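You operate a simulated robot arm through the tools that you are given. There is no shell and no other tool.

The job below is to be done with a simulated robot arm. You get a single attempt, and the scene is never put back.

TASK
Oil the middle of the slide way's bare end with the pale felt pad.
Fine: slide to row 5 and leave it there; oil from the oil dish; the pad goes into the old bench drawer, drawer shut. Set down upright: pale felt pad. A coat counts when it lies all over at full strength: go over it till it gets no stronger.

The check looks at the end state, three seconds after you hand in, the way a careful person would. Anything else that was tipped, shoved, dropped, spilled or broken makes it a failure.

THE ROBOT
A 6-joint arm with a two-finger gripper, fixed in place. Base frame: the origin is on the floor under the middle of its stand, x ahead of it, y to its left, z up. Units: mm, rad, N and s.
It reaches about 1572 mm from its shoulder. Its first joint turns from -2.897 to 2.897 rad. Payload 2.45 kg.
Tool frame: the origin (TCP) lies between the finger pads and is the grasp point; the fingertips stand 20 mm ahead of it; z points along the fingers, y is the line along which they close. The gripper opens to 140 mm; its body begins 168 mm behind the TCP.
Orientation is that of the tool frame in the base frame, as a unit quaternion [w, x, y, z]. With the fingers straight down and closing along the base's y, the tool's x points along the base's -x, its y along +y and its z along -z.

THE INTERFACE
- The arm moves only by the tool send_rows. Its arguments are lists of equal length, an entry for each row: "travel": the shift along the base's x, y, z in mm, a list of three; "delta_rot": the turn, a rotation vector about the base's x, y, z in rad, a list of three; "gripper": the opening, from 0 (shut) to 1 (fully open). In form: {"travel": [[x, y, z], ...], "delta_rot": [[rx, ry, rz], ...], "gripper": [gripper, ...]}. A call has 1 to 20 rows; each row is the pose to reach, as a shift and turn from the pose commanded when the call began. A row lasts 0.2 s, in which the tool goes at most 50 mm and 0.15 rad; a call with a longer step from one row to the next is refused whole, and so is a gripper value outside its range. A pose out of reach is approached as far as the arm can. The call stops where the force on the tool passes 90 N (or 10 N more than at its start, if that is more) or the arm is blocked; 0.2 s more then pass. Each finger travels about 45 mm/s and halts on what it meets, pressing with about 28 N; the grip force reading is that of the motor and also rises with nothing between the fingers. The clock runs only during rows and for 0.2 s after the last one: add rows that repeat a pose to give the fingers time. It gives the time, the measured TCP pose, the force on the tool (base axes), the opening and the grip force at its end, in the units of the frame above (readings bear some noise), with the torque about the TCP (base axes, N m) and any sound that the robot's microphone picked up.
- Cameras (640 x 400 px; columns grow to the right, rows downward): "scene" is fixed at [214, -507.6, 1540.1]; the picture's right is [0.81, -0.58, 0.00], its down [-0.29, -0.40, -0.87] and it looks along [0.51, 0.70, -0.50] (base axes); focal length 358 px, centre (320, 200). "wrist" rides on the gripper at [78, 11, -209] in the tool frame; the picture's right is [-0.14, 0.99, 0.00], its down [-0.92, -0.13, -0.37] and it looks along [-0.37, -0.05, 0.93] (tool axes); focal length 280 px, centre (320, 200). There is no depth. A picture from a camera that has moved, and an enlarged one, comes with that camera's place and axes in the base frame and with its lens. The place of the scene camera against the robot may be out by one fixed shift of up to 18 mm in any direction.
- capture(camera): a new picture of that camera. The clock stands still meanwhile.
- inspect(camera, box): a new picture of the part [left, top, right, bottom] of that camera's present view, enlarged. The clock stands still meanwhile.
- job_done(): hands the job in; it is judged then, once.

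Nothing tells you positions but the pictures and the camera data. Unless the task says otherwise, let go and move clear before handing in.

The tools are called after "Emit:" by a JSON object that holds its "name" and its "arguments". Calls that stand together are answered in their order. send_rows: Moves the arm, as the interface text tells. Its arguments: {"type":"object","properties":{"travel":{"type":"array","items":{"type":"array","items":{"type":"number"}}},"delta_rot":{"type":"array","items":{"type":"array","items":{"type":"number"}}},"gripper":{"type":"array","items":{"type":"number"}}},"required":["travel","delta_rot","gripper"]} The other tools are called the same way: capture (camera) takes a picture; inspect (camera, box) takes an enlarged picture of a part of a camera's view; job_done () hands the job in.

At the start:

```text
time_s: 0.0
ee_pos: [874.4, 144.8, 1126.5]
orientation: [0.0, 0.0, 1.0, -0.001]
ft_force: [0.2, 0.2, 0.3]
moment: [0.0, 0.0, 0.04]
gripper_width: 140.2
finger_force: 0.1
```

scene: 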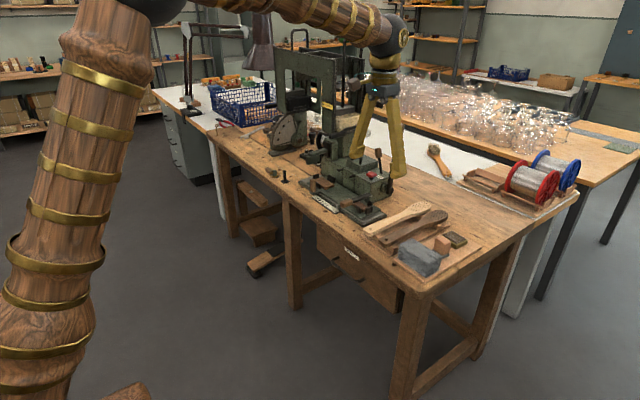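
wrist: 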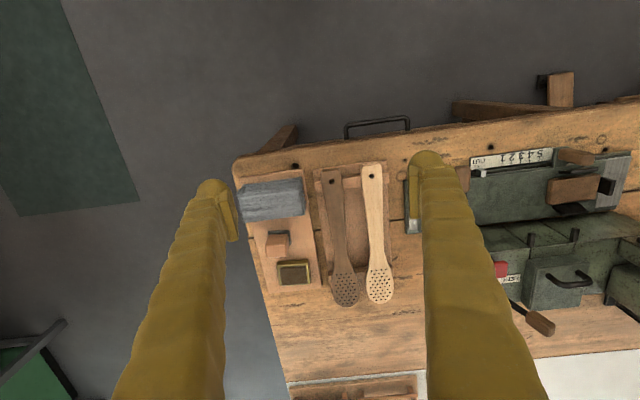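

I see a workbench with a machine that has a slide, some pads and paddles, and a drawer in the front. I'll take enlarged pictures before I move anything.

Emit:
{"name": "inspect", "arguments": {"camera": "scene", "box": [240, 120, 400, 220]}}

Emit:
{"name": "inspect", "arguments": {"camera": "scene", "box": [340, 180, 500, 280]}}

Emit:
{"name": "inspect", "arguments": {"camera": "wrist", "box": [220, 120, 420, 320]}}

Emit:
{"name": "inspect", "arguments": {"camera": "wrist", "box": [440, 120, 640, 320]}}

```text
4.00 times, centred on (320, 170) of scene
camera zoom: at [214.0, -507.6, 1540.1], right [0.81, -0.58, 0.0], down [-0.29, -0.4, -0.87], along [0.51, 0.7, -0.5], focal length 1433 px, centre (320, 320)
```

zoom: 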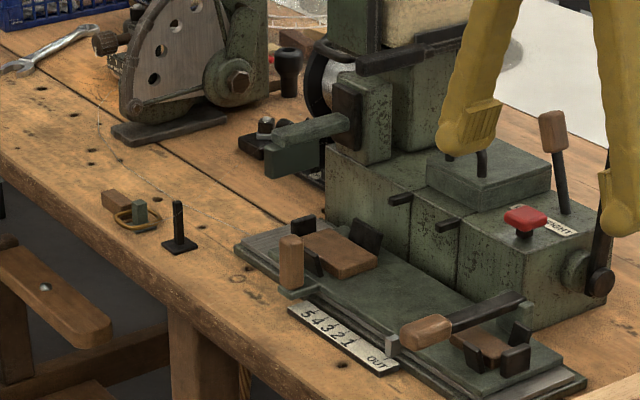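

```text
4.00 times, centred on (420, 230) of scene
camera zoom: at [214.0, -507.6, 1540.1], right [0.81, -0.58, 0.0], down [-0.29, -0.4, -0.87], along [0.51, 0.7, -0.5], focal length 1433 px, centre (-80, 80)
```

zoom: 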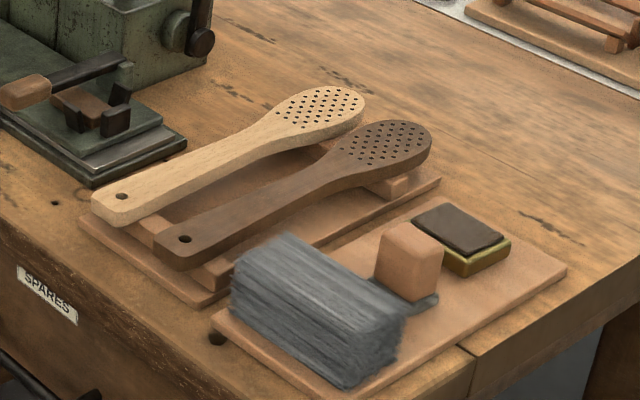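

```text
2.00 times, centred on (320, 220) of wrist
camera zoom: at [796.0, 155.6, 1335.6], right [0.14, 0.99, 0.0], down [0.92, -0.13, 0.37], along [0.37, -0.05, -0.93], focal length 561 px, centre (320, 160)
```

zoom: 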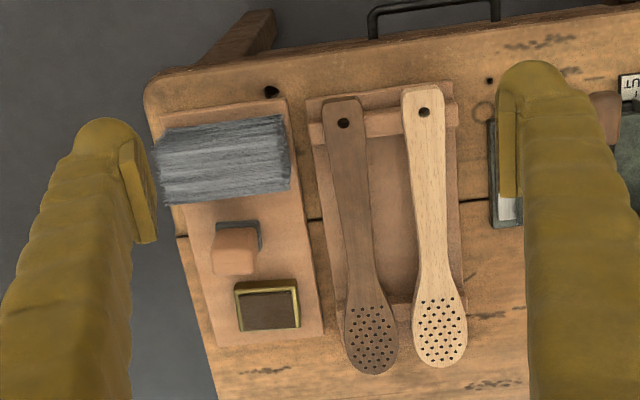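

```text
2.00 times, centred on (540, 220) of wrist
camera zoom: at [796.0, 155.6, 1335.6], right [0.14, 0.99, 0.0], down [0.92, -0.13, 0.37], along [0.37, -0.05, -0.93], focal length 561 px, centre (-120, 160)
```

zoom: 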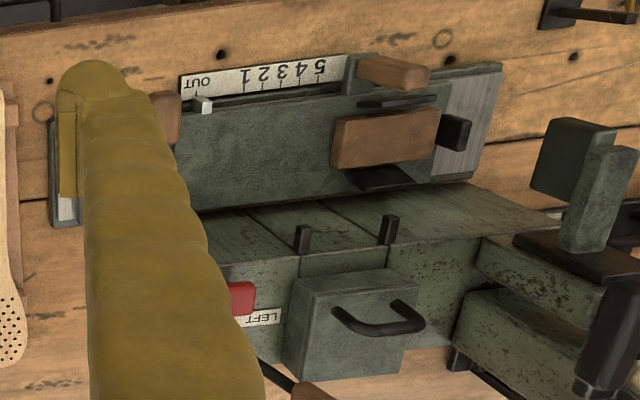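

I need finer detail on the board with the pads and on the slide scale, so I'll zoom further in.

Emit:
{"name": "inspect", "arguments": {"camera": "scene", "box": [390, 220, 490, 283]}}

Emit:
{"name": "inspect", "arguments": {"camera": "scene", "box": [295, 170, 395, 233]}}

Emit:
{"name": "inspect", "arguments": {"camera": "scene", "box": [300, 220, 428, 300]}}

Emit:
{"name": "inspect", "arguments": {"camera": "scene", "box": [340, 140, 440, 203]}}

Emit:
{"name": "inspect", "arguments": {"camera": "scene", "box": [150, 60, 310, 160]}}

```text
6.35 times, centred on (440, 252) of scene
camera zoom: at [214.0, -507.6, 1540.1], right [0.81, -0.58, 0.0], down [-0.29, -0.4, -0.87], along [0.51, 0.7, -0.5], focal length 2275 px, centre (-442, -127)
```

zoom: 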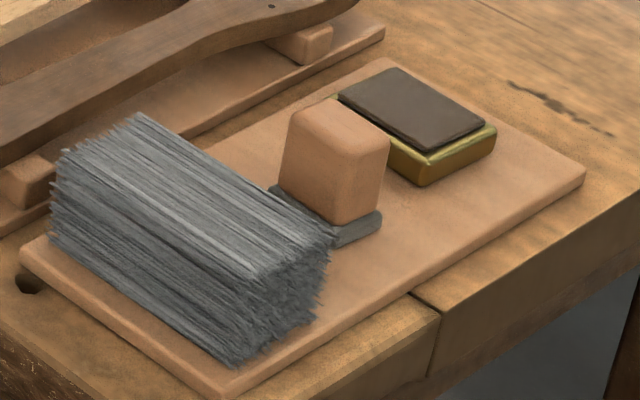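

```text
6.35 times, centred on (345, 202) of scene
camera zoom: at [214.0, -507.6, 1540.1], right [0.81, -0.58, 0.0], down [-0.29, -0.4, -0.87], along [0.51, 0.7, -0.5], focal length 2275 px, centre (161, 190)
```

zoom: 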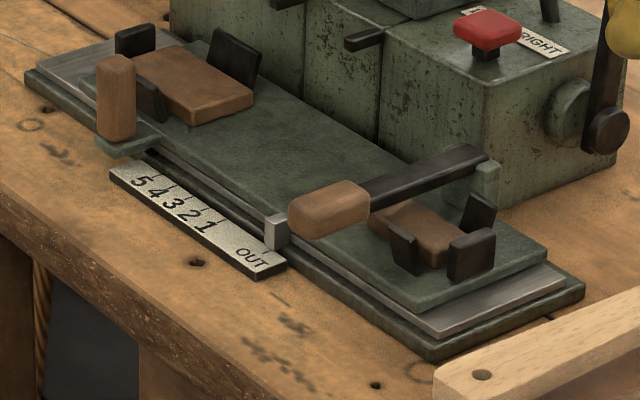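

```text
5.00 times, centred on (364, 260) of scene
camera zoom: at [214.0, -507.6, 1540.1], right [0.81, -0.58, 0.0], down [-0.29, -0.4, -0.87], along [0.51, 0.7, -0.5], focal length 1791 px, centre (100, -100)
```

zoom: 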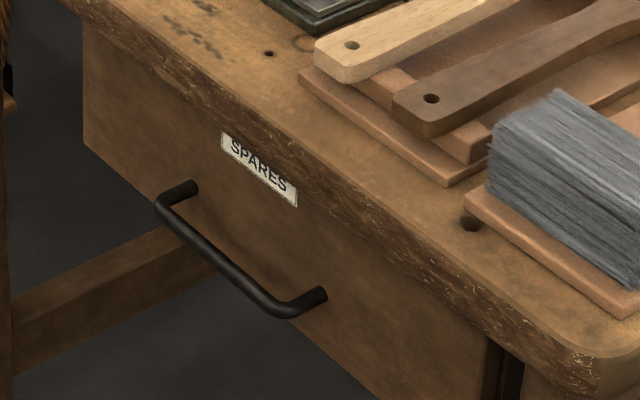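

```text
6.35 times, centred on (390, 172) of scene
camera zoom: at [214.0, -507.6, 1540.1], right [0.81, -0.58, 0.0], down [-0.29, -0.4, -0.87], along [0.51, 0.7, -0.5], focal length 2275 px, centre (-124, 381)
```

zoom: 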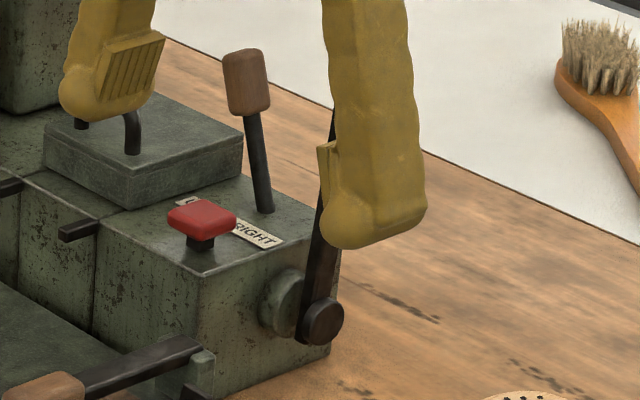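

```text
4.00 times, centred on (230, 110) of scene
camera zoom: at [214.0, -507.6, 1540.1], right [0.81, -0.58, 0.0], down [-0.29, -0.4, -0.87], along [0.51, 0.7, -0.5], focal length 1433 px, centre (680, 560)
```

zoom: 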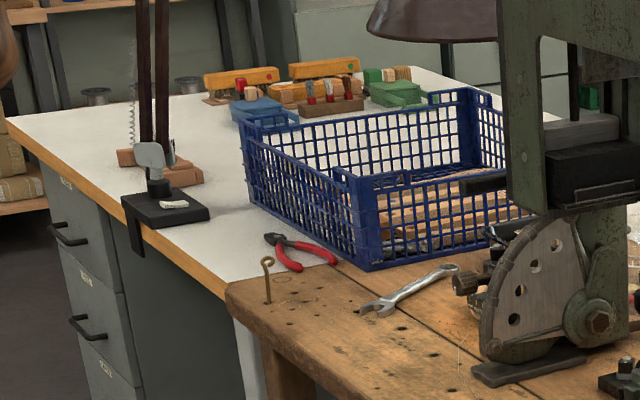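

The pinkish block with the grey felt sole is probably the pad, and the brass tin with the dark fill is probably the oil dish. I'll move along the front of the bench to get wrist views from several positions and triangulate.

Emit:
{"name": "send_rows", "arguments": {"travel": [[-40, 0, 0], [-80, 0, 0], [-100, 40, 0], [-100, 90, 0], [-100, 140, 0], [-100, 180, 0], [-100, 180, 0]], "delta_rot": [[0, 0, 0], [0, 0, 0], [0, 0, 0], [0, 0, 0], [0, 0, 0], [0, 0, 0], [0, 0, 0]], "gripper": [1, 1, 1, 1, 1, 1, 1]}}

Emit:
{"name": "capture", "arguments": {"camera": "wrist"}}

Emit:
{"name": "inspect", "arguments": {"camera": "scene", "box": [300, 120, 460, 220]}}

```text
time_s: 1.6
ee_pos: [775.2, 324.7, 1126.5]
orientation: [0.0, 0.0, 1.0, -0.001]
ft_force: [-0.1, -0.5, -0.3]
moment: [0.02, 0.0, -0.01]
gripper_width: 139.9
finger_force: 0.0
```

```text
taken
camera wrist: at [697.2, 336.3, 1335.2], right [0.14, 0.99, 0.0], down [0.92, -0.13, 0.37], along [0.37, -0.05, -0.93], focal length 280 px, centre (320, 200)
```

wrist: 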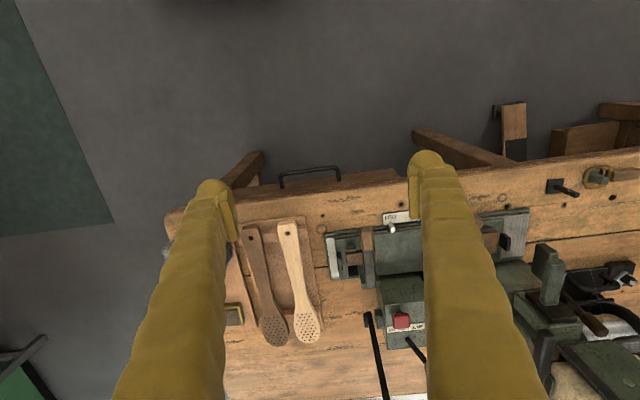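

```text
4.00 times, centred on (380, 170) of scene
camera zoom: at [214.0, -507.6, 1540.1], right [0.81, -0.58, 0.0], down [-0.29, -0.4, -0.87], along [0.51, 0.7, -0.5], focal length 1433 px, centre (80, 320)
```

zoom: 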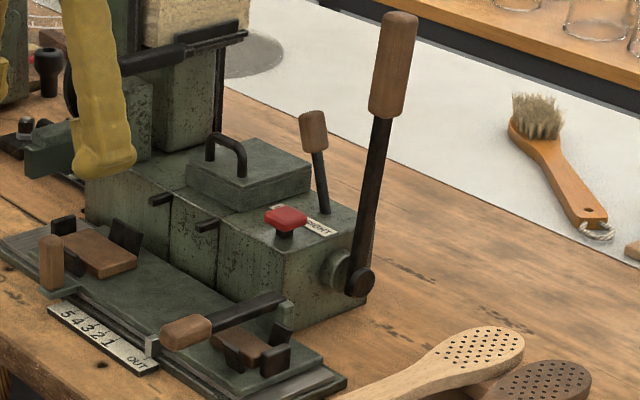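

I can now see the tall lever and the lock-like handle on the slide. I'll zoom the wrist view to triangulate heights.

Emit:
{"name": "inspect", "arguments": {"camera": "wrist", "box": [240, 200, 400, 300]}}

Emit:
{"name": "inspect", "arguments": {"camera": "wrist", "box": [440, 180, 600, 280]}}

Emit:
{"name": "inspect", "arguments": {"camera": "wrist", "box": [240, 120, 400, 220]}}

```text
4.00 times, centred on (320, 250) of wrist
camera zoom: at [697.2, 336.3, 1335.2], right [0.14, 0.99, 0.0], down [0.92, -0.13, 0.37], along [0.37, -0.05, -0.93], focal length 1122 px, centre (320, 0)
```

zoom: 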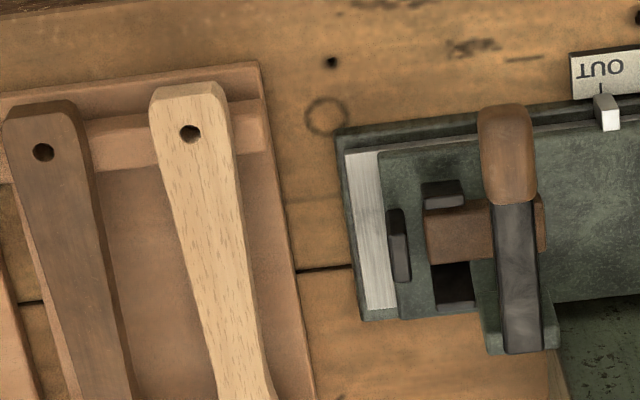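

```text
4.00 times, centred on (520, 230) of wrist
camera zoom: at [697.2, 336.3, 1335.2], right [0.14, 0.99, 0.0], down [0.92, -0.13, 0.37], along [0.37, -0.05, -0.93], focal length 1122 px, centre (-480, 80)
```

zoom: 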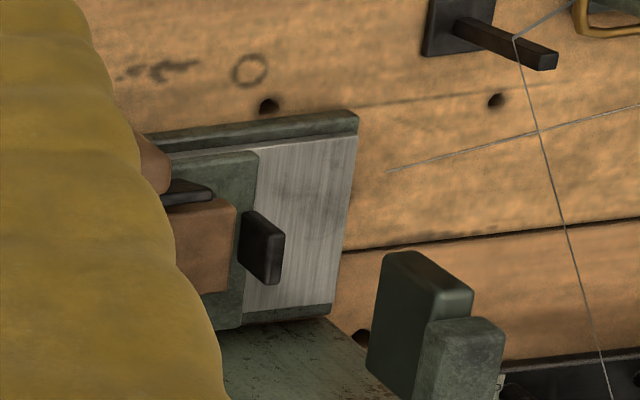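

```text
4.00 times, centred on (320, 170) of wrist
camera zoom: at [697.2, 336.3, 1335.2], right [0.14, 0.99, 0.0], down [0.92, -0.13, 0.37], along [0.37, -0.05, -0.93], focal length 1122 px, centre (320, 320)
```

zoom: 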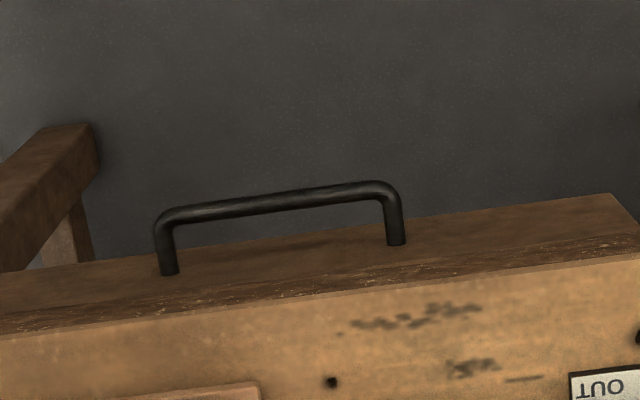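

The bench top comes out at about z=778, its front edge at x≈907, and it runs parallel to y. I'll go closer over the board with the pad and dish.

Emit:
{"name": "send_rows", "arguments": {"travel": [[28, -34, -16], [55, -69, -31], [83, -103, -47], [110, -138, -63], [138, -172, -79], [166, -207, -94], [193, -241, -110], [221, -276, -126], [221, -276, -126]], "delta_rot": [[0, 0, 0], [0, 0, 0], [0, 0, 0], [0, 0, 0], [0, 0, 0], [0, 0, 0], [0, 0, 0], [0, 0, 0], [0, 0, 0]], "gripper": [1, 1, 1, 1, 1, 1, 1, 1, 1]}}

Emit:
{"name": "capture", "arguments": {"camera": "wrist"}}

Emit:
{"name": "inspect", "arguments": {"camera": "wrist", "box": [240, 150, 400, 250]}}

Emit:
{"name": "inspect", "arguments": {"camera": "wrist", "box": [240, 230, 400, 330]}}

```text
time_s: 3.6
ee_pos: [995.3, 48.9, 1002.2]
orientation: [0.0, 0.0, 1.0, 0.0]
ft_force: [0.0, -0.9, 0.6]
moment: [0.03, 0.01, 0.0]
gripper_width: 140.0
finger_force: 0.0
```

```text
taken
camera wrist: at [918.0, 59.4, 1209.8], right [0.14, 0.99, 0.0], down [0.92, -0.13, 0.37], along [0.37, -0.05, -0.93], focal length 280 px, centre (320, 200)
```

wrist: 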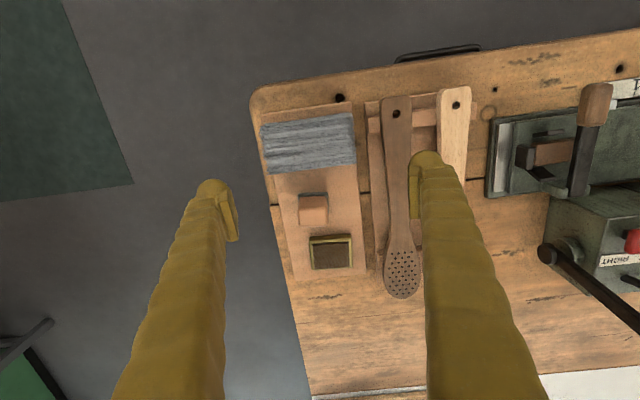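

```text
4.00 times, centred on (320, 200) of wrist
camera zoom: at [918.0, 59.4, 1209.8], right [0.14, 0.99, 0.0], down [0.92, -0.13, 0.37], along [0.37, -0.05, -0.93], focal length 1122 px, centre (320, 200)
```

zoom: 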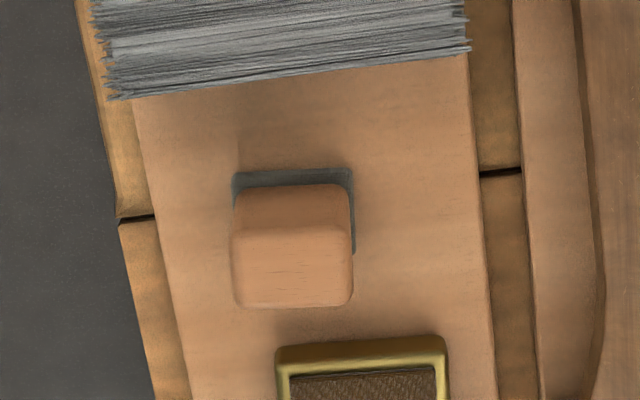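

```text
4.00 times, centred on (320, 280) of wrist
camera zoom: at [918.0, 59.4, 1209.8], right [0.14, 0.99, 0.0], down [0.92, -0.13, 0.37], along [0.37, -0.05, -0.93], focal length 1122 px, centre (320, -120)
```

zoom: 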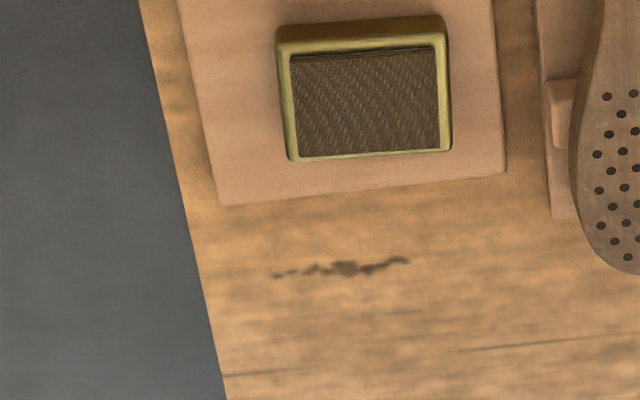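

The pad is a wooden block on a grey felt sole, next to a brass dish with a brown oil-soaked fill. Next I'll move over the slide for a close look at its lock, index and scale.

Emit:
{"name": "send_rows", "arguments": {"travel": [[-40, 0, 0], [-85, 0, 0], [-85, 45, 0], [-85, 90, 0], [-85, 135, 0], [-85, 180, 0], [-85, 225, 0], [-85, 270, 0], [-85, 315, 0], [-85, 350, 0], [-85, 383, 0], [-85, 383, 0]], "delta_rot": [[0, 0, 0], [0, 0, 0], [0, 0, 0], [0, 0, 0], [0, 0, 0], [0, 0, 0], [0, 0, 0], [0, 0, 0], [0, 0, 0], [0, 0, 0], [0, 0, 0], [0, 0, 0]], "gripper": [1, 1, 1, 1, 1, 1, 1, 1, 1, 1, 1, 1]}}

Emit:
{"name": "capture", "arguments": {"camera": "wrist"}}

Emit:
{"name": "inspect", "arguments": {"camera": "wrist", "box": [230, 100, 390, 200]}}

Emit:
{"name": "inspect", "arguments": {"camera": "wrist", "box": [230, 200, 390, 300]}}

```text
time_s: 6.2
ee_pos: [910.4, 430.9, 1000.9]
orientation: [-0.001, 0.0, 1.0, 0.001]
ft_force: [-0.2, 0.9, 0.3]
moment: [0.02, -0.03, -0.04]
gripper_width: 140.1
finger_force: 0.1
```

```text
taken
camera wrist: at [831.5, 442.4, 1209.5], right [0.14, 0.99, 0.0], down [0.92, -0.13, 0.37], along [0.37, -0.05, -0.93], focal length 280 px, centre (320, 200)
```

wrist: 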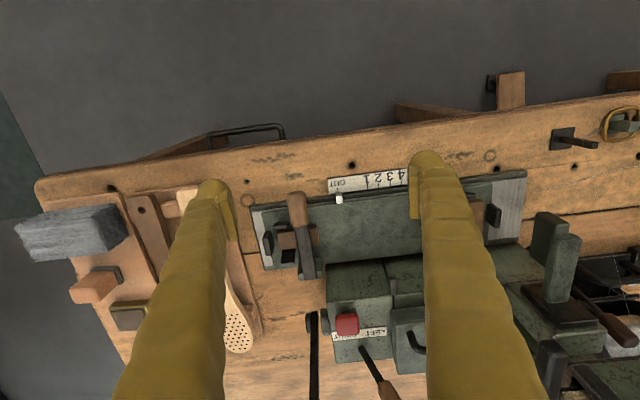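

```text
4.00 times, centred on (310, 150) of wrist
camera zoom: at [831.5, 442.4, 1209.5], right [0.14, 0.99, 0.0], down [0.92, -0.13, 0.37], along [0.37, -0.05, -0.93], focal length 1122 px, centre (360, 400)
```

zoom: 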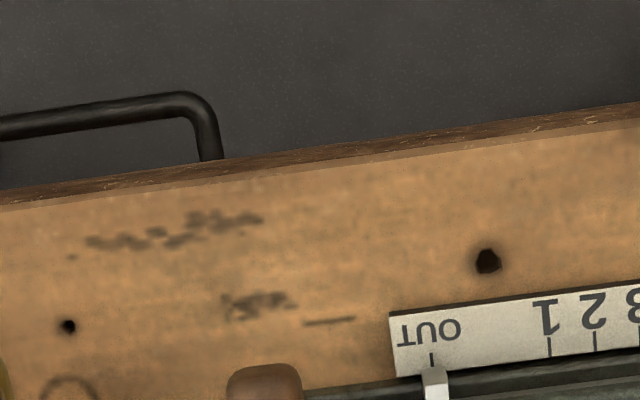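

```text
4.00 times, centred on (310, 250) of wrist
camera zoom: at [831.5, 442.4, 1209.5], right [0.14, 0.99, 0.0], down [0.92, -0.13, 0.37], along [0.37, -0.05, -0.93], focal length 1122 px, centre (360, 0)
```

zoom: 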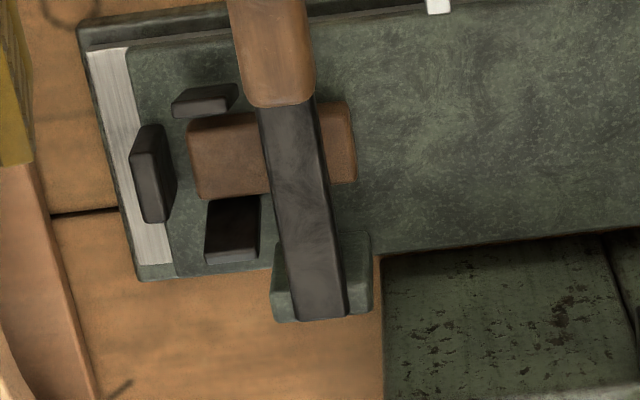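

The index sits exactly on the OUT mark, and 1 to 5 follow toward +y. I need to know whether the hinged lever is a slide lock, so I'll zoom the scene camera on it.

Emit:
{"name": "inspect", "arguments": {"camera": "scene", "box": [335, 182, 391, 217]}}

Emit:
{"name": "inspect", "arguments": {"camera": "scene", "box": [295, 170, 351, 205]}}

Emit:
{"name": "inspect", "arguments": {"camera": "wrist", "box": [420, 160, 580, 260]}}

```text
11.43 times, centred on (363, 200) of scene
camera zoom: at [214.0, -507.6, 1540.1], right [0.81, -0.58, 0.0], down [-0.29, -0.4, -0.87], along [0.51, 0.7, -0.5], focal length 4094 px, centre (-171, 206)
```

zoom: 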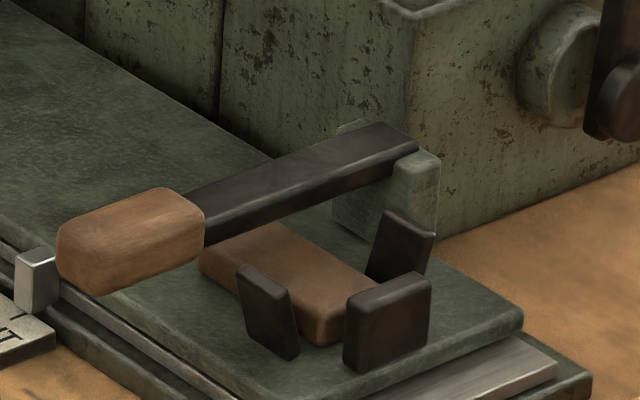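

```text
11.43 times, centred on (323, 188) of scene
camera zoom: at [214.0, -507.6, 1540.1], right [0.81, -0.58, 0.0], down [-0.29, -0.4, -0.87], along [0.51, 0.7, -0.5], focal length 4094 px, centre (286, 343)
```

zoom: 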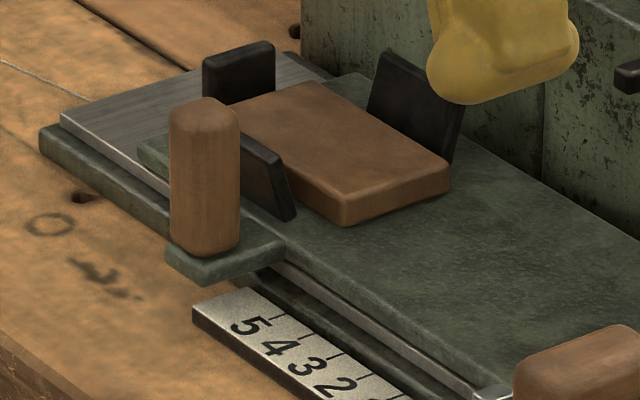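

```text
4.00 times, centred on (500, 210) of wrist
camera zoom: at [831.5, 442.4, 1209.5], right [0.14, 0.99, 0.0], down [0.92, -0.13, 0.37], along [0.37, -0.05, -0.93], focal length 1122 px, centre (-400, 160)
```

zoom: 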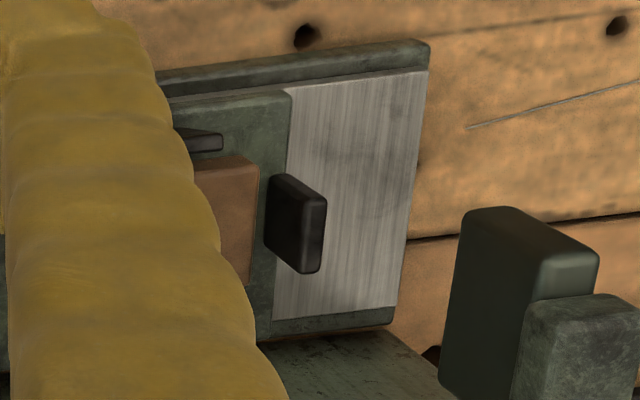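

The lever's bracket rides on the slide plate, so it looks like a work clamp rather than a slide lock. I'll shift left to see the knob and the end of the scale clearly.

Emit:
{"name": "send_rows", "arguments": {"travel": [[0, 40, 0], [0, 80, 0], [0, 110, 0], [0, 110, 0]], "delta_rot": [[0, 0, 0], [0, 0, 0], [0, 0, 0], [0, 0, 0]], "gripper": [1, 1, 1, 1]}}

Emit:
{"name": "capture", "arguments": {"camera": "wrist"}}

Emit:
{"name": "inspect", "arguments": {"camera": "wrist", "box": [240, 120, 400, 220]}}

Emit:
{"name": "inspect", "arguments": {"camera": "wrist", "box": [290, 160, 390, 222]}}

```text
time_s: 7.2
ee_pos: [909.3, 541.1, 1001.2]
orientation: [0.0, 0.0, 1.0, 0.001]
ft_force: [-0.3, -0.2, -0.5]
moment: [-0.01, 0.03, 0.0]
gripper_width: 139.8
finger_force: 0.0
```

```text
taken
camera wrist: at [831.6, 552.2, 1209.5], right [0.14, 0.99, 0.0], down [0.92, -0.13, 0.37], along [0.37, -0.05, -0.93], focal length 280 px, centre (320, 200)
```

wrist: 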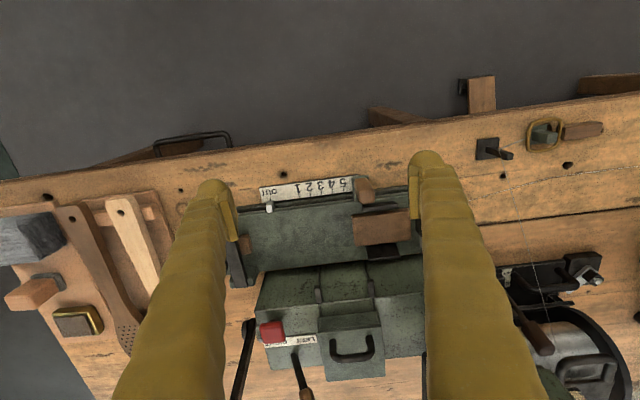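

```text
4.00 times, centred on (320, 170) of wrist
camera zoom: at [831.6, 552.2, 1209.5], right [0.14, 0.99, 0.0], down [0.92, -0.13, 0.37], along [0.37, -0.05, -0.93], focal length 1122 px, centre (320, 320)
```

zoom: 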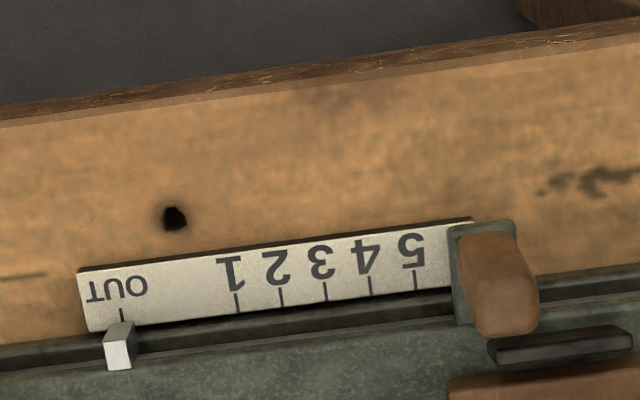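

```text
6.40 times, centred on (340, 191) of wrist
camera zoom: at [831.6, 552.2, 1209.5], right [0.14, 0.99, 0.0], down [0.92, -0.13, 0.37], along [0.37, -0.05, -0.93], focal length 1794 px, centre (192, 258)
```

zoom: 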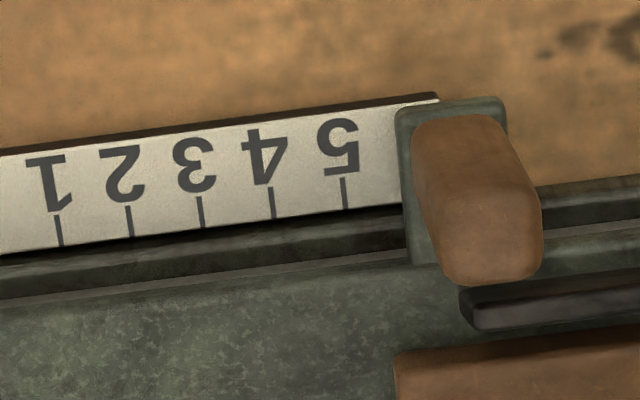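

OUT to row 5 comes to about 120 mm along +y. I'll come down closer over the knob to triangulate its position and height before gripping it.

Emit:
{"name": "send_rows", "arguments": {"travel": [[0, 30, -20], [10, 58, -50], [25, 58, -80], [39, 58, -101], [39, 58, -101]], "delta_rot": [[0, 0, 0], [0, 0, 0], [0, 0, 0], [0, 0, 0], [0, 0, 0]], "gripper": [1, 1, 1, 1, 1]}}

Emit:
{"name": "capture", "arguments": {"camera": "wrist"}}

Emit:
{"name": "inspect", "arguments": {"camera": "scene", "box": [280, 145, 380, 208]}}

```text
time_s: 8.4
ee_pos: [949.2, 598.7, 899.2]
orientation: [0.0, 0.0, 1.0, -0.002]
ft_force: [-0.2, 0.8, 0.8]
moment: [0.0, 0.0, 0.01]
gripper_width: 139.9
finger_force: 0.1
```

```text
taken
camera wrist: at [870.7, 610.4, 1108.0], right [0.14, 0.99, 0.0], down [0.92, -0.13, 0.37], along [0.37, -0.05, -0.93], focal length 280 px, centre (320, 200)
```

wrist: 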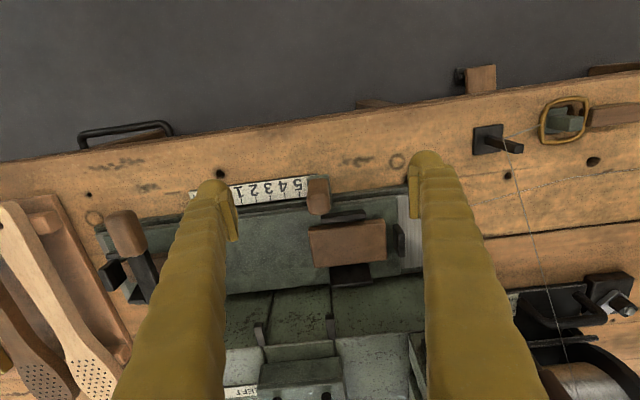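

```text
6.35 times, centred on (330, 176) of scene
camera zoom: at [214.0, -507.6, 1540.1], right [0.81, -0.58, 0.0], down [-0.29, -0.4, -0.87], along [0.51, 0.7, -0.5], focal length 2275 px, centre (256, 349)
```

zoom: 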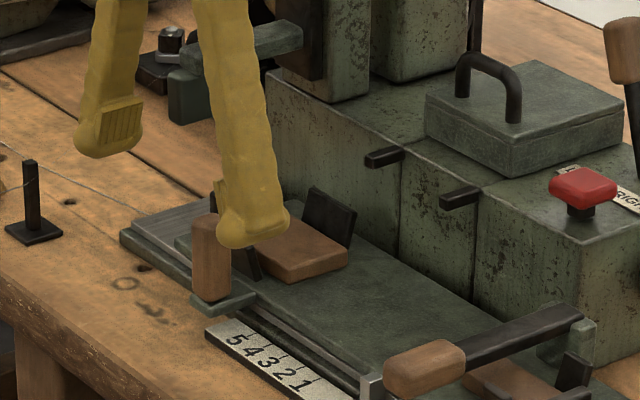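

Emit:
{"name": "inspect", "arguments": {"camera": "wrist", "box": [270, 160, 370, 222]}}

Emit:
{"name": "inspect", "arguments": {"camera": "wrist", "box": [350, 160, 450, 222]}}

```text
6.40 times, centred on (320, 191) of wrist
camera zoom: at [870.7, 610.4, 1108.0], right [0.14, 0.99, 0.0], down [0.92, -0.13, 0.37], along [0.37, -0.05, -0.93], focal length 1794 px, centre (320, 258)
```

zoom: 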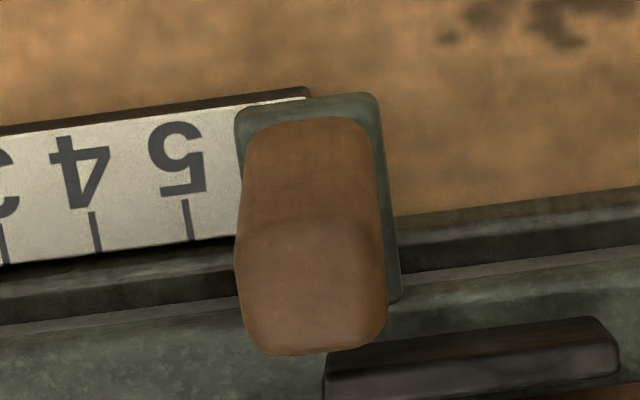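

```text
6.40 times, centred on (400, 191) of wrist
camera zoom: at [870.7, 610.4, 1108.0], right [0.14, 0.99, 0.0], down [0.92, -0.13, 0.37], along [0.37, -0.05, -0.93], focal length 1794 px, centre (-192, 258)
```

zoom: 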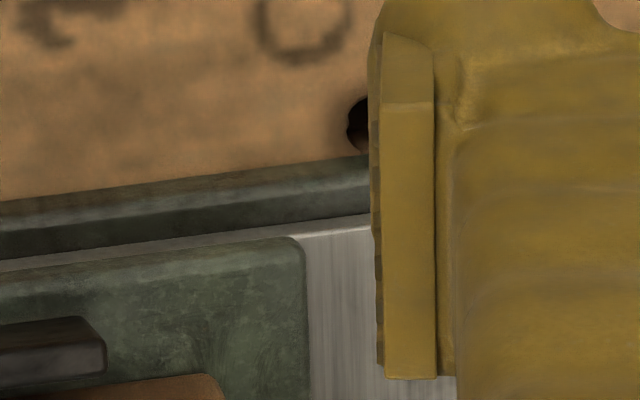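

The knob's top centre is at about (975, 594, 858), and the knob is about 22 mm wide. I'll lower around it and grip it, staying forward to keep clear of the black jaw.

Emit:
{"name": "send_rows", "arguments": {"travel": [[16.6, -5.3, 0], [16.6, -5.3, -30], [16.6, -5.3, -59.5], [16.6, -5.3, -59.5], [16.6, -5.3, -59.5], [16.6, -5.3, -59.5], [16.6, -5.3, -59.5], [16.6, -5.3, -59.5], [16.6, -5.3, -59.5]], "delta_rot": [[0, 0, 0], [0, 0, 0], [0, 0, 0], [0, 0, 0], [0, 0, 0], [0, 0, 0], [0, 0, 0], [0, 0, 0], [0, 0, 0]], "gripper": [1, 1, 1, 0.6, 0.35, 0.35, 0.35, 0.35, 0.35]}}

Emit:
{"name": "capture", "arguments": {"camera": "wrist"}}

Emit:
{"name": "inspect", "arguments": {"camera": "scene", "box": [280, 145, 380, 208]}}

```text
time_s: 10.4
ee_pos: [965.2, 594.0, 842.0]
orientation: [0.0, 0.001, 1.0, 0.0]
ft_force: [-0.1, 0.3, 0.7]
moment: [0.01, 0.02, -0.01]
gripper_width: 49.1
finger_force: 0.0
```

```text
taken
camera wrist: at [887.1, 605.3, 1049.7], right [0.14, 0.99, 0.0], down [0.92, -0.13, 0.37], along [0.37, -0.05, -0.93], focal length 280 px, centre (320, 200)
```

wrist: 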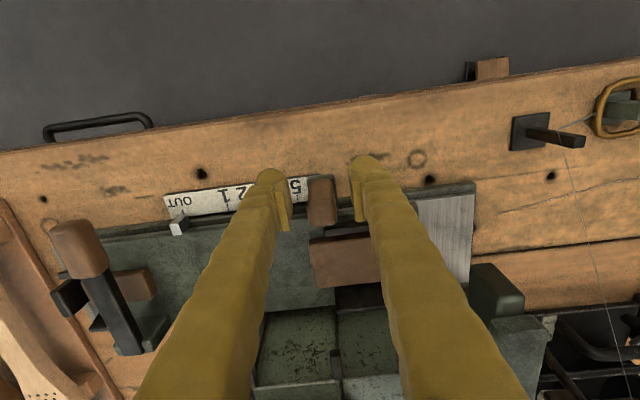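

```text
6.35 times, centred on (330, 176) of scene
camera zoom: at [214.0, -507.6, 1540.1], right [0.81, -0.58, 0.0], down [-0.29, -0.4, -0.87], along [0.51, 0.7, -0.5], focal length 2275 px, centre (256, 349)
```

zoom: 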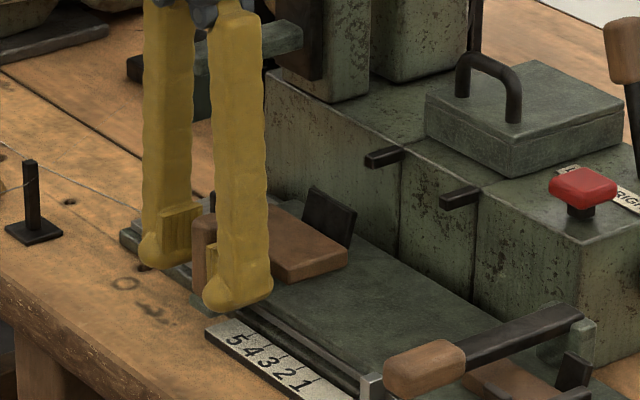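

The fingers straddle the knob with clearance all round. I'll close on it and then test the slide with a small +y motion.

Emit:
{"name": "send_rows", "arguments": {"travel": [[0, 0, 0], [0, 0, 0], [0, 0, 0], [0, 0, 0], [0, 0, 0]], "delta_rot": [[0, 0, 0], [0, 0, 0], [0, 0, 0], [0, 0, 0], [0, 0, 0]], "gripper": [0.2, 0.1, 0.1, 0.1, 0.1]}}

Emit:
{"name": "capture", "arguments": {"camera": "wrist"}}

```text
time_s: 11.6
ee_pos: [965.2, 595.6, 841.7]
orientation: [0.0, 0.001, 1.0, 0.001]
ft_force: [4.5, 13.3, -3.1]
moment: [0.11, -0.04, 0.02]
gripper_width: 21.0
finger_force: 45.1
```

```text
taken
camera wrist: at [887.0, 605.7, 1049.7], right [0.14, 0.99, 0.0], down [0.92, -0.13, 0.37], along [0.37, -0.05, -0.93], focal length 280 px, centre (320, 200)
```

wrist: 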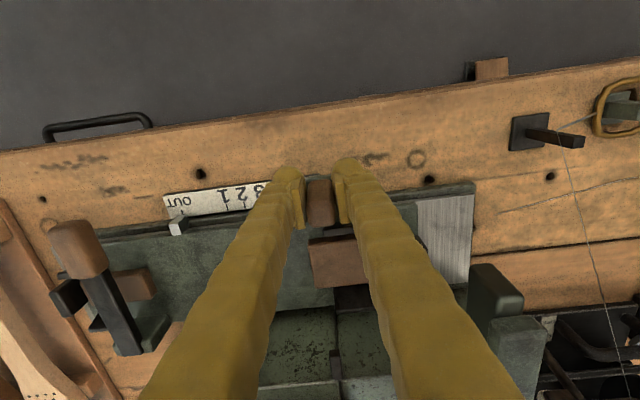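

The knob is gripped at 21 mm. I'll move 20 mm along +y and watch the force.

Emit:
{"name": "send_rows", "arguments": {"travel": [[0, 5, 0], [0, 10, 0], [0, 15, 0], [0, 20, 0], [0, 20, 0]], "delta_rot": [[0, 0, 0], [0, 0, 0], [0, 0, 0], [0, 0, 0], [0, 0, 0]], "gripper": [0.1, 0.1, 0.1, 0.1, 0.1]}}

Emit:
{"name": "capture", "arguments": {"camera": "wrist"}}

Emit:
{"name": "inspect", "arguments": {"camera": "scene", "box": [300, 170, 400, 233]}}

```text
time_s: 12.8
ee_pos: [965.5, 616.0, 841.1]
orientation: [0.0, 0.001, 1.0, -0.001]
ft_force: [-16.2, 0.9, 11.7]
moment: [0.03, -0.01, 0.04]
gripper_width: 21.1
finger_force: 45.2
```

```text
taken
camera wrist: at [887.2, 625.9, 1049.7], right [0.14, 0.99, 0.0], down [0.92, -0.13, 0.37], along [0.37, -0.05, -0.93], focal length 280 px, centre (320, 200)
```

wrist: 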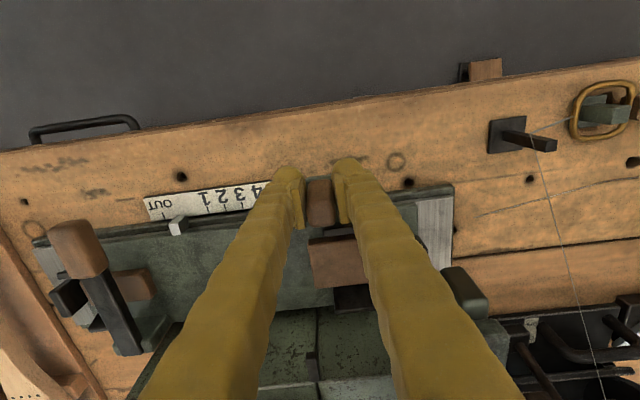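

```text
6.35 times, centred on (350, 202) of scene
camera zoom: at [214.0, -507.6, 1540.1], right [0.81, -0.58, 0.0], down [-0.29, -0.4, -0.87], along [0.51, 0.7, -0.5], focal length 2275 px, centre (130, 190)
```

zoom: 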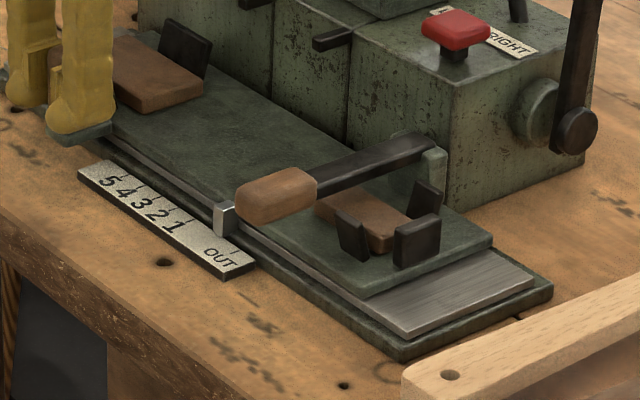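

The slide runs freely and the lever rides with it. I'll go another 90 mm and then check the index against the 5 mark.

Emit:
{"name": "send_rows", "arguments": {"travel": [[0, 10, 0], [0, 20, 0], [0, 30, 0], [0, 40, 0], [0, 50, 0], [0, 60, 0], [0, 70, 0], [0, 80, 0], [0, 90, 0], [0, 90, 0]], "delta_rot": [[0, 0, 0], [0, 0, 0], [0, 0, 0], [0, 0, 0], [0, 0, 0], [0, 0, 0], [0, 0, 0], [0, 0, 0], [0, 0, 0], [0, 0, 0]], "gripper": [0.1, 0.1, 0.1, 0.1, 0.1, 0.1, 0.1, 0.1, 0.1, 0.1]}}

Emit:
{"name": "capture", "arguments": {"camera": "wrist"}}

Emit:
{"name": "inspect", "arguments": {"camera": "wrist", "box": [120, 160, 280, 260]}}

Emit:
{"name": "inspect", "arguments": {"camera": "scene", "box": [300, 182, 356, 217]}}

```text
time_s: 15.0
ee_pos: [965.5, 704.1, 841.6]
orientation: [0.0, 0.0, 1.0, 0.001]
ft_force: [-24.1, 0.7, 23.9]
moment: [0.02, 0.0, 0.0]
gripper_width: 20.9
finger_force: 44.8
```

```text
taken
camera wrist: at [887.2, 715.8, 1049.4], right [0.14, 0.99, 0.0], down [0.92, -0.13, 0.37], along [0.37, -0.05, -0.93], focal length 280 px, centre (320, 200)
```

wrist: 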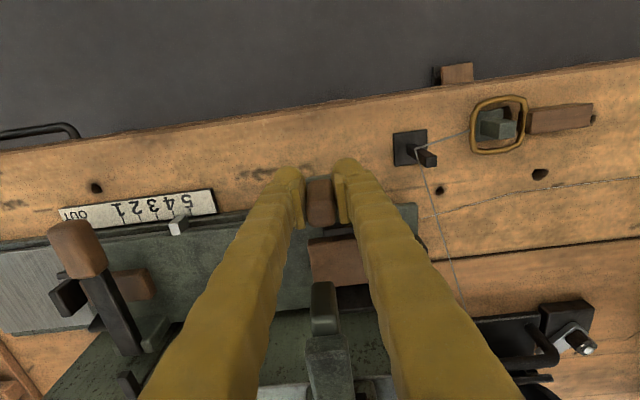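

```text
4.00 times, centred on (200, 210) of wrist
camera zoom: at [887.2, 715.8, 1049.4], right [0.14, 0.99, 0.0], down [0.92, -0.13, 0.37], along [0.37, -0.05, -0.93], focal length 1122 px, centre (800, 160)
```

zoom: 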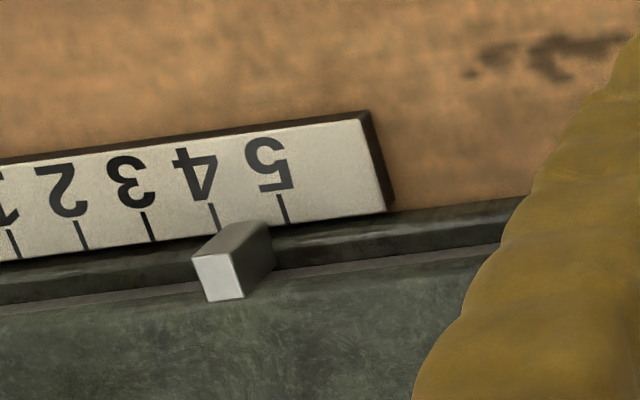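

```text
11.43 times, centred on (328, 200) of scene
camera zoom: at [214.0, -507.6, 1540.1], right [0.81, -0.58, 0.0], down [-0.29, -0.4, -0.87], along [0.51, 0.7, -0.5], focal length 4094 px, centre (229, 206)
```

zoom: 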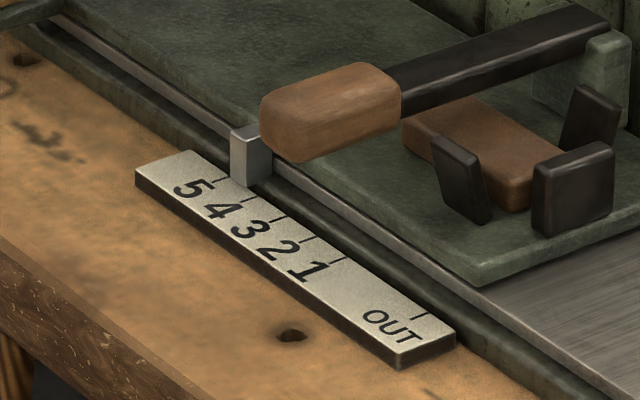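

The slide has gone about 108.5 of the roughly 120 mm needed. I'll add 11 mm and check again.

Emit:
{"name": "send_rows", "arguments": {"travel": [[0, 4, 0], [0, 8, 0], [0, 11, 0], [0, 11, 0], [0, 11, 0]], "delta_rot": [[0, 0, 0], [0, 0, 0], [0, 0, 0], [0, 0, 0], [0, 0, 0]], "gripper": [0.1, 0.1, 0.1, 0.1, 0.1]}}

Emit:
{"name": "inspect", "arguments": {"camera": "wrist", "box": [120, 160, 280, 260]}}

Emit:
{"name": "inspect", "arguments": {"camera": "scene", "box": [300, 182, 356, 217]}}

```text
time_s: 16.2
ee_pos: [963.9, 714.3, 840.1]
orientation: [0.0, 0.0, 1.0, -0.001]
ft_force: [-41.2, -32.2, 25.0]
moment: [-0.42, 0.46, -0.24]
gripper_width: 20.9
finger_force: 44.9
```

```text
4.00 times, centred on (200, 210) of wrist
camera zoom: at [888.0, 725.6, 1049.2], right [0.14, 0.99, 0.0], down [0.92, -0.13, 0.37], along [0.36, -0.05, -0.93], focal length 1122 px, centre (800, 160)
```

zoom: 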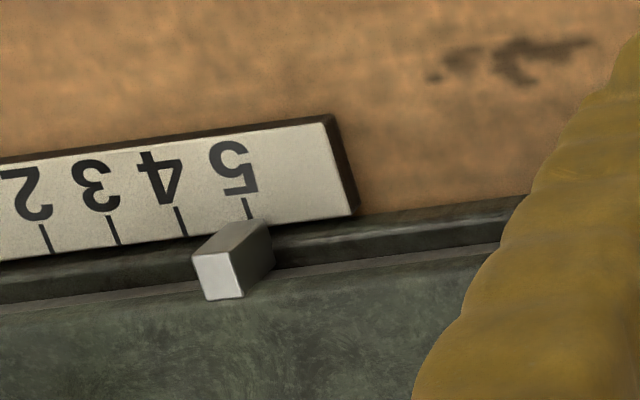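

```text
11.43 times, centred on (328, 200) of scene
camera zoom: at [214.0, -507.6, 1540.1], right [0.81, -0.58, 0.0], down [-0.29, -0.4, -0.87], along [0.51, 0.7, -0.5], focal length 4094 px, centre (229, 206)
```

zoom: 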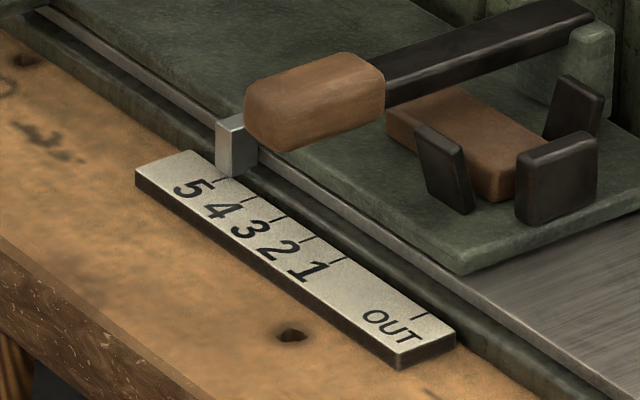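

The y force rose to about 32 N, which suggests the slide has reached its end stop, with the index at the 5 mark. I'll release, rise and verify from above.

Emit:
{"name": "send_rows", "arguments": {"travel": [[0, -1, 0], [0, -1, 0], [0, -1, 0], [0, -1, 0], [0, -1, 0], [0, -1, 40], [0, -1, 80], [0, -1, 80]], "delta_rot": [[0, 0, 0], [0, 0, 0], [0, 0, 0], [0, 0, 0], [0, 0, 0], [0, 0, 0], [0, 0, 0], [0, 0, 0]], "gripper": [0.1, 0.2, 0.3, 0.35, 0.35, 0.35, 0.35, 0.35]}}

Emit:
{"name": "capture", "arguments": {"camera": "wrist"}}

Emit:
{"name": "inspect", "arguments": {"camera": "scene", "box": [300, 182, 356, 217]}}

```text
time_s: 18.0
ee_pos: [966.3, 714.9, 920.2]
orientation: [0.0, 0.0, 1.0, 0.0]
ft_force: [0.0, -0.1, 0.0]
moment: [-0.03, -0.01, 0.02]
gripper_width: 48.8
finger_force: 0.1
```

```text
taken
camera wrist: at [887.7, 725.8, 1129.4], right [0.14, 0.99, 0.0], down [0.92, -0.13, 0.37], along [0.37, -0.05, -0.93], focal length 280 px, centre (320, 200)
```

wrist: 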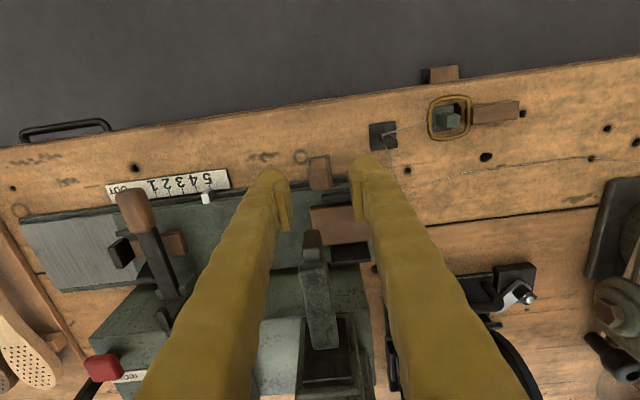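

```text
11.43 times, centred on (328, 200) of scene
camera zoom: at [214.0, -507.6, 1540.1], right [0.81, -0.58, 0.0], down [-0.29, -0.4, -0.87], along [0.51, 0.7, -0.5], focal length 4094 px, centre (229, 206)
```

zoom: 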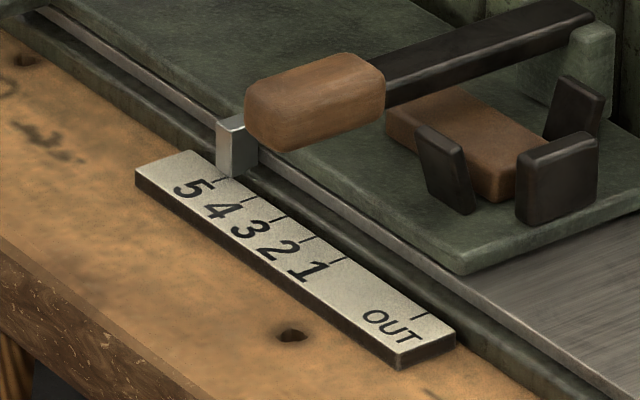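

I'll go to the same relative viewpoint I used at OUT, shifted 120 mm, so I can compare the index and tick alignment directly.

Emit:
{"name": "send_rows", "arguments": {"travel": [[-20, -10, 30], [-40, -30, 60], [-57, -54, 81], [-57, -54, 81], [-57, -54, 81], [-57, -54, 81], [-57, -54, 81]], "delta_rot": [[0, 0, 0], [0, 0, 0], [0, 0, 0], [0, 0, 0], [0, 0, 0], [0, 0, 0], [0, 0, 0]], "gripper": [0.35, 0.5, 1, 1, 1, 1, 1]}}

Emit:
{"name": "inspect", "arguments": {"camera": "wrist", "box": [240, 120, 400, 220]}}

Emit:
{"name": "capture", "arguments": {"camera": "wrist"}}

```text
time_s: 19.6
ee_pos: [908.2, 662.8, 1001.6]
orientation: [0.0, 0.001, 1.0, -0.001]
ft_force: [-0.2, -0.8, 0.1]
moment: [0.0, 0.0, -0.08]
gripper_width: 140.2
finger_force: 0.0
```

```text
4.00 times, centred on (320, 170) of wrist
camera zoom: at [830.2, 672.3, 1209.9], right [0.14, 0.99, 0.0], down [0.92, -0.13, 0.37], along [0.37, -0.05, -0.93], focal length 1122 px, centre (320, 320)
```

zoom: 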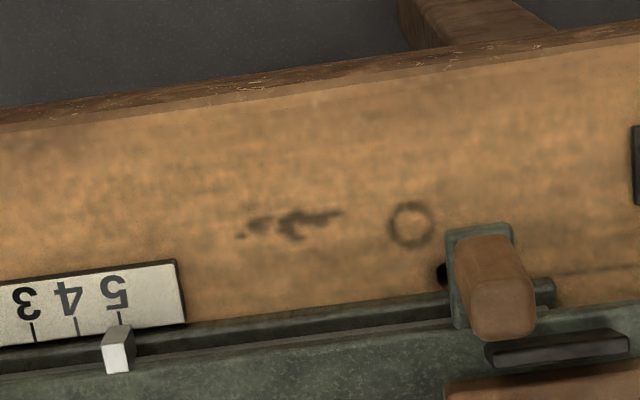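

```text
taken
camera wrist: at [830.2, 672.3, 1209.9], right [0.14, 0.99, 0.0], down [0.92, -0.13, 0.37], along [0.37, -0.05, -0.93], focal length 280 px, centre (320, 200)
```

wrist: 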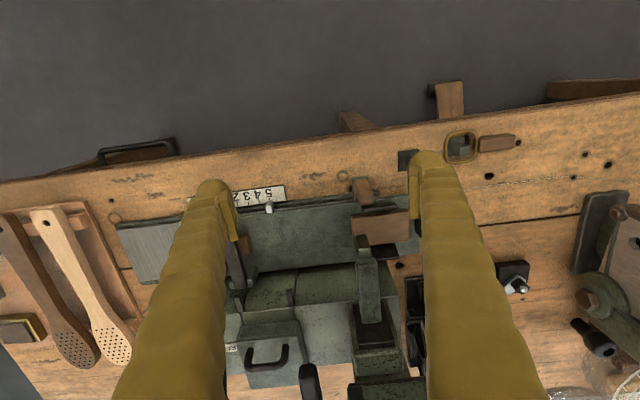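

Emit:
{"name": "inspect", "arguments": {"camera": "wrist", "box": [245, 180, 295, 211]}}

Emit:
{"name": "inspect", "arguments": {"camera": "wrist", "box": [90, 180, 250, 280]}}

Emit:
{"name": "inspect", "arguments": {"camera": "scene", "box": [316, 192, 344, 210]}}

```text
12.80 times, centred on (270, 196) of wrist
camera zoom: at [830.2, 672.3, 1209.9], right [0.14, 0.99, 0.0], down [0.92, -0.13, 0.37], along [0.37, -0.05, -0.93], focal length 3589 px, centre (960, 258)
```

zoom: 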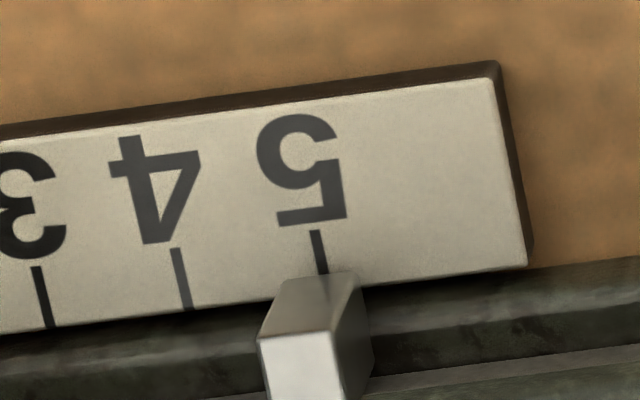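

```text
4.00 times, centred on (170, 230) of wrist
camera zoom: at [830.2, 672.3, 1209.9], right [0.14, 0.99, 0.0], down [0.92, -0.13, 0.37], along [0.37, -0.05, -0.93], focal length 1122 px, centre (920, 80)
```

zoom: 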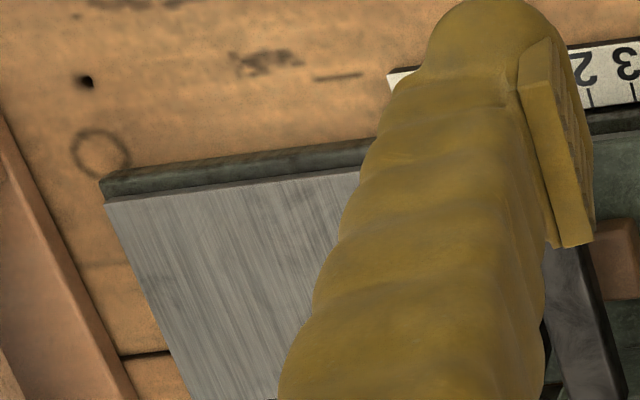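

```text
16.00 times, centred on (330, 201) of scene
camera zoom: at [214.0, -507.6, 1540.1], right [0.81, -0.58, 0.0], down [-0.29, -0.4, -0.87], along [0.51, 0.7, -0.5], focal length 5732 px, centre (160, 184)
```

zoom: 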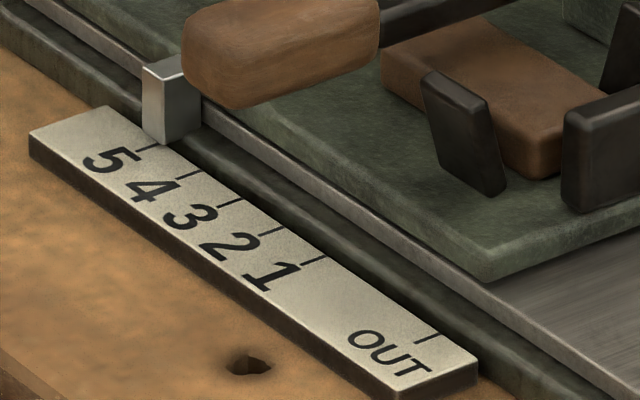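

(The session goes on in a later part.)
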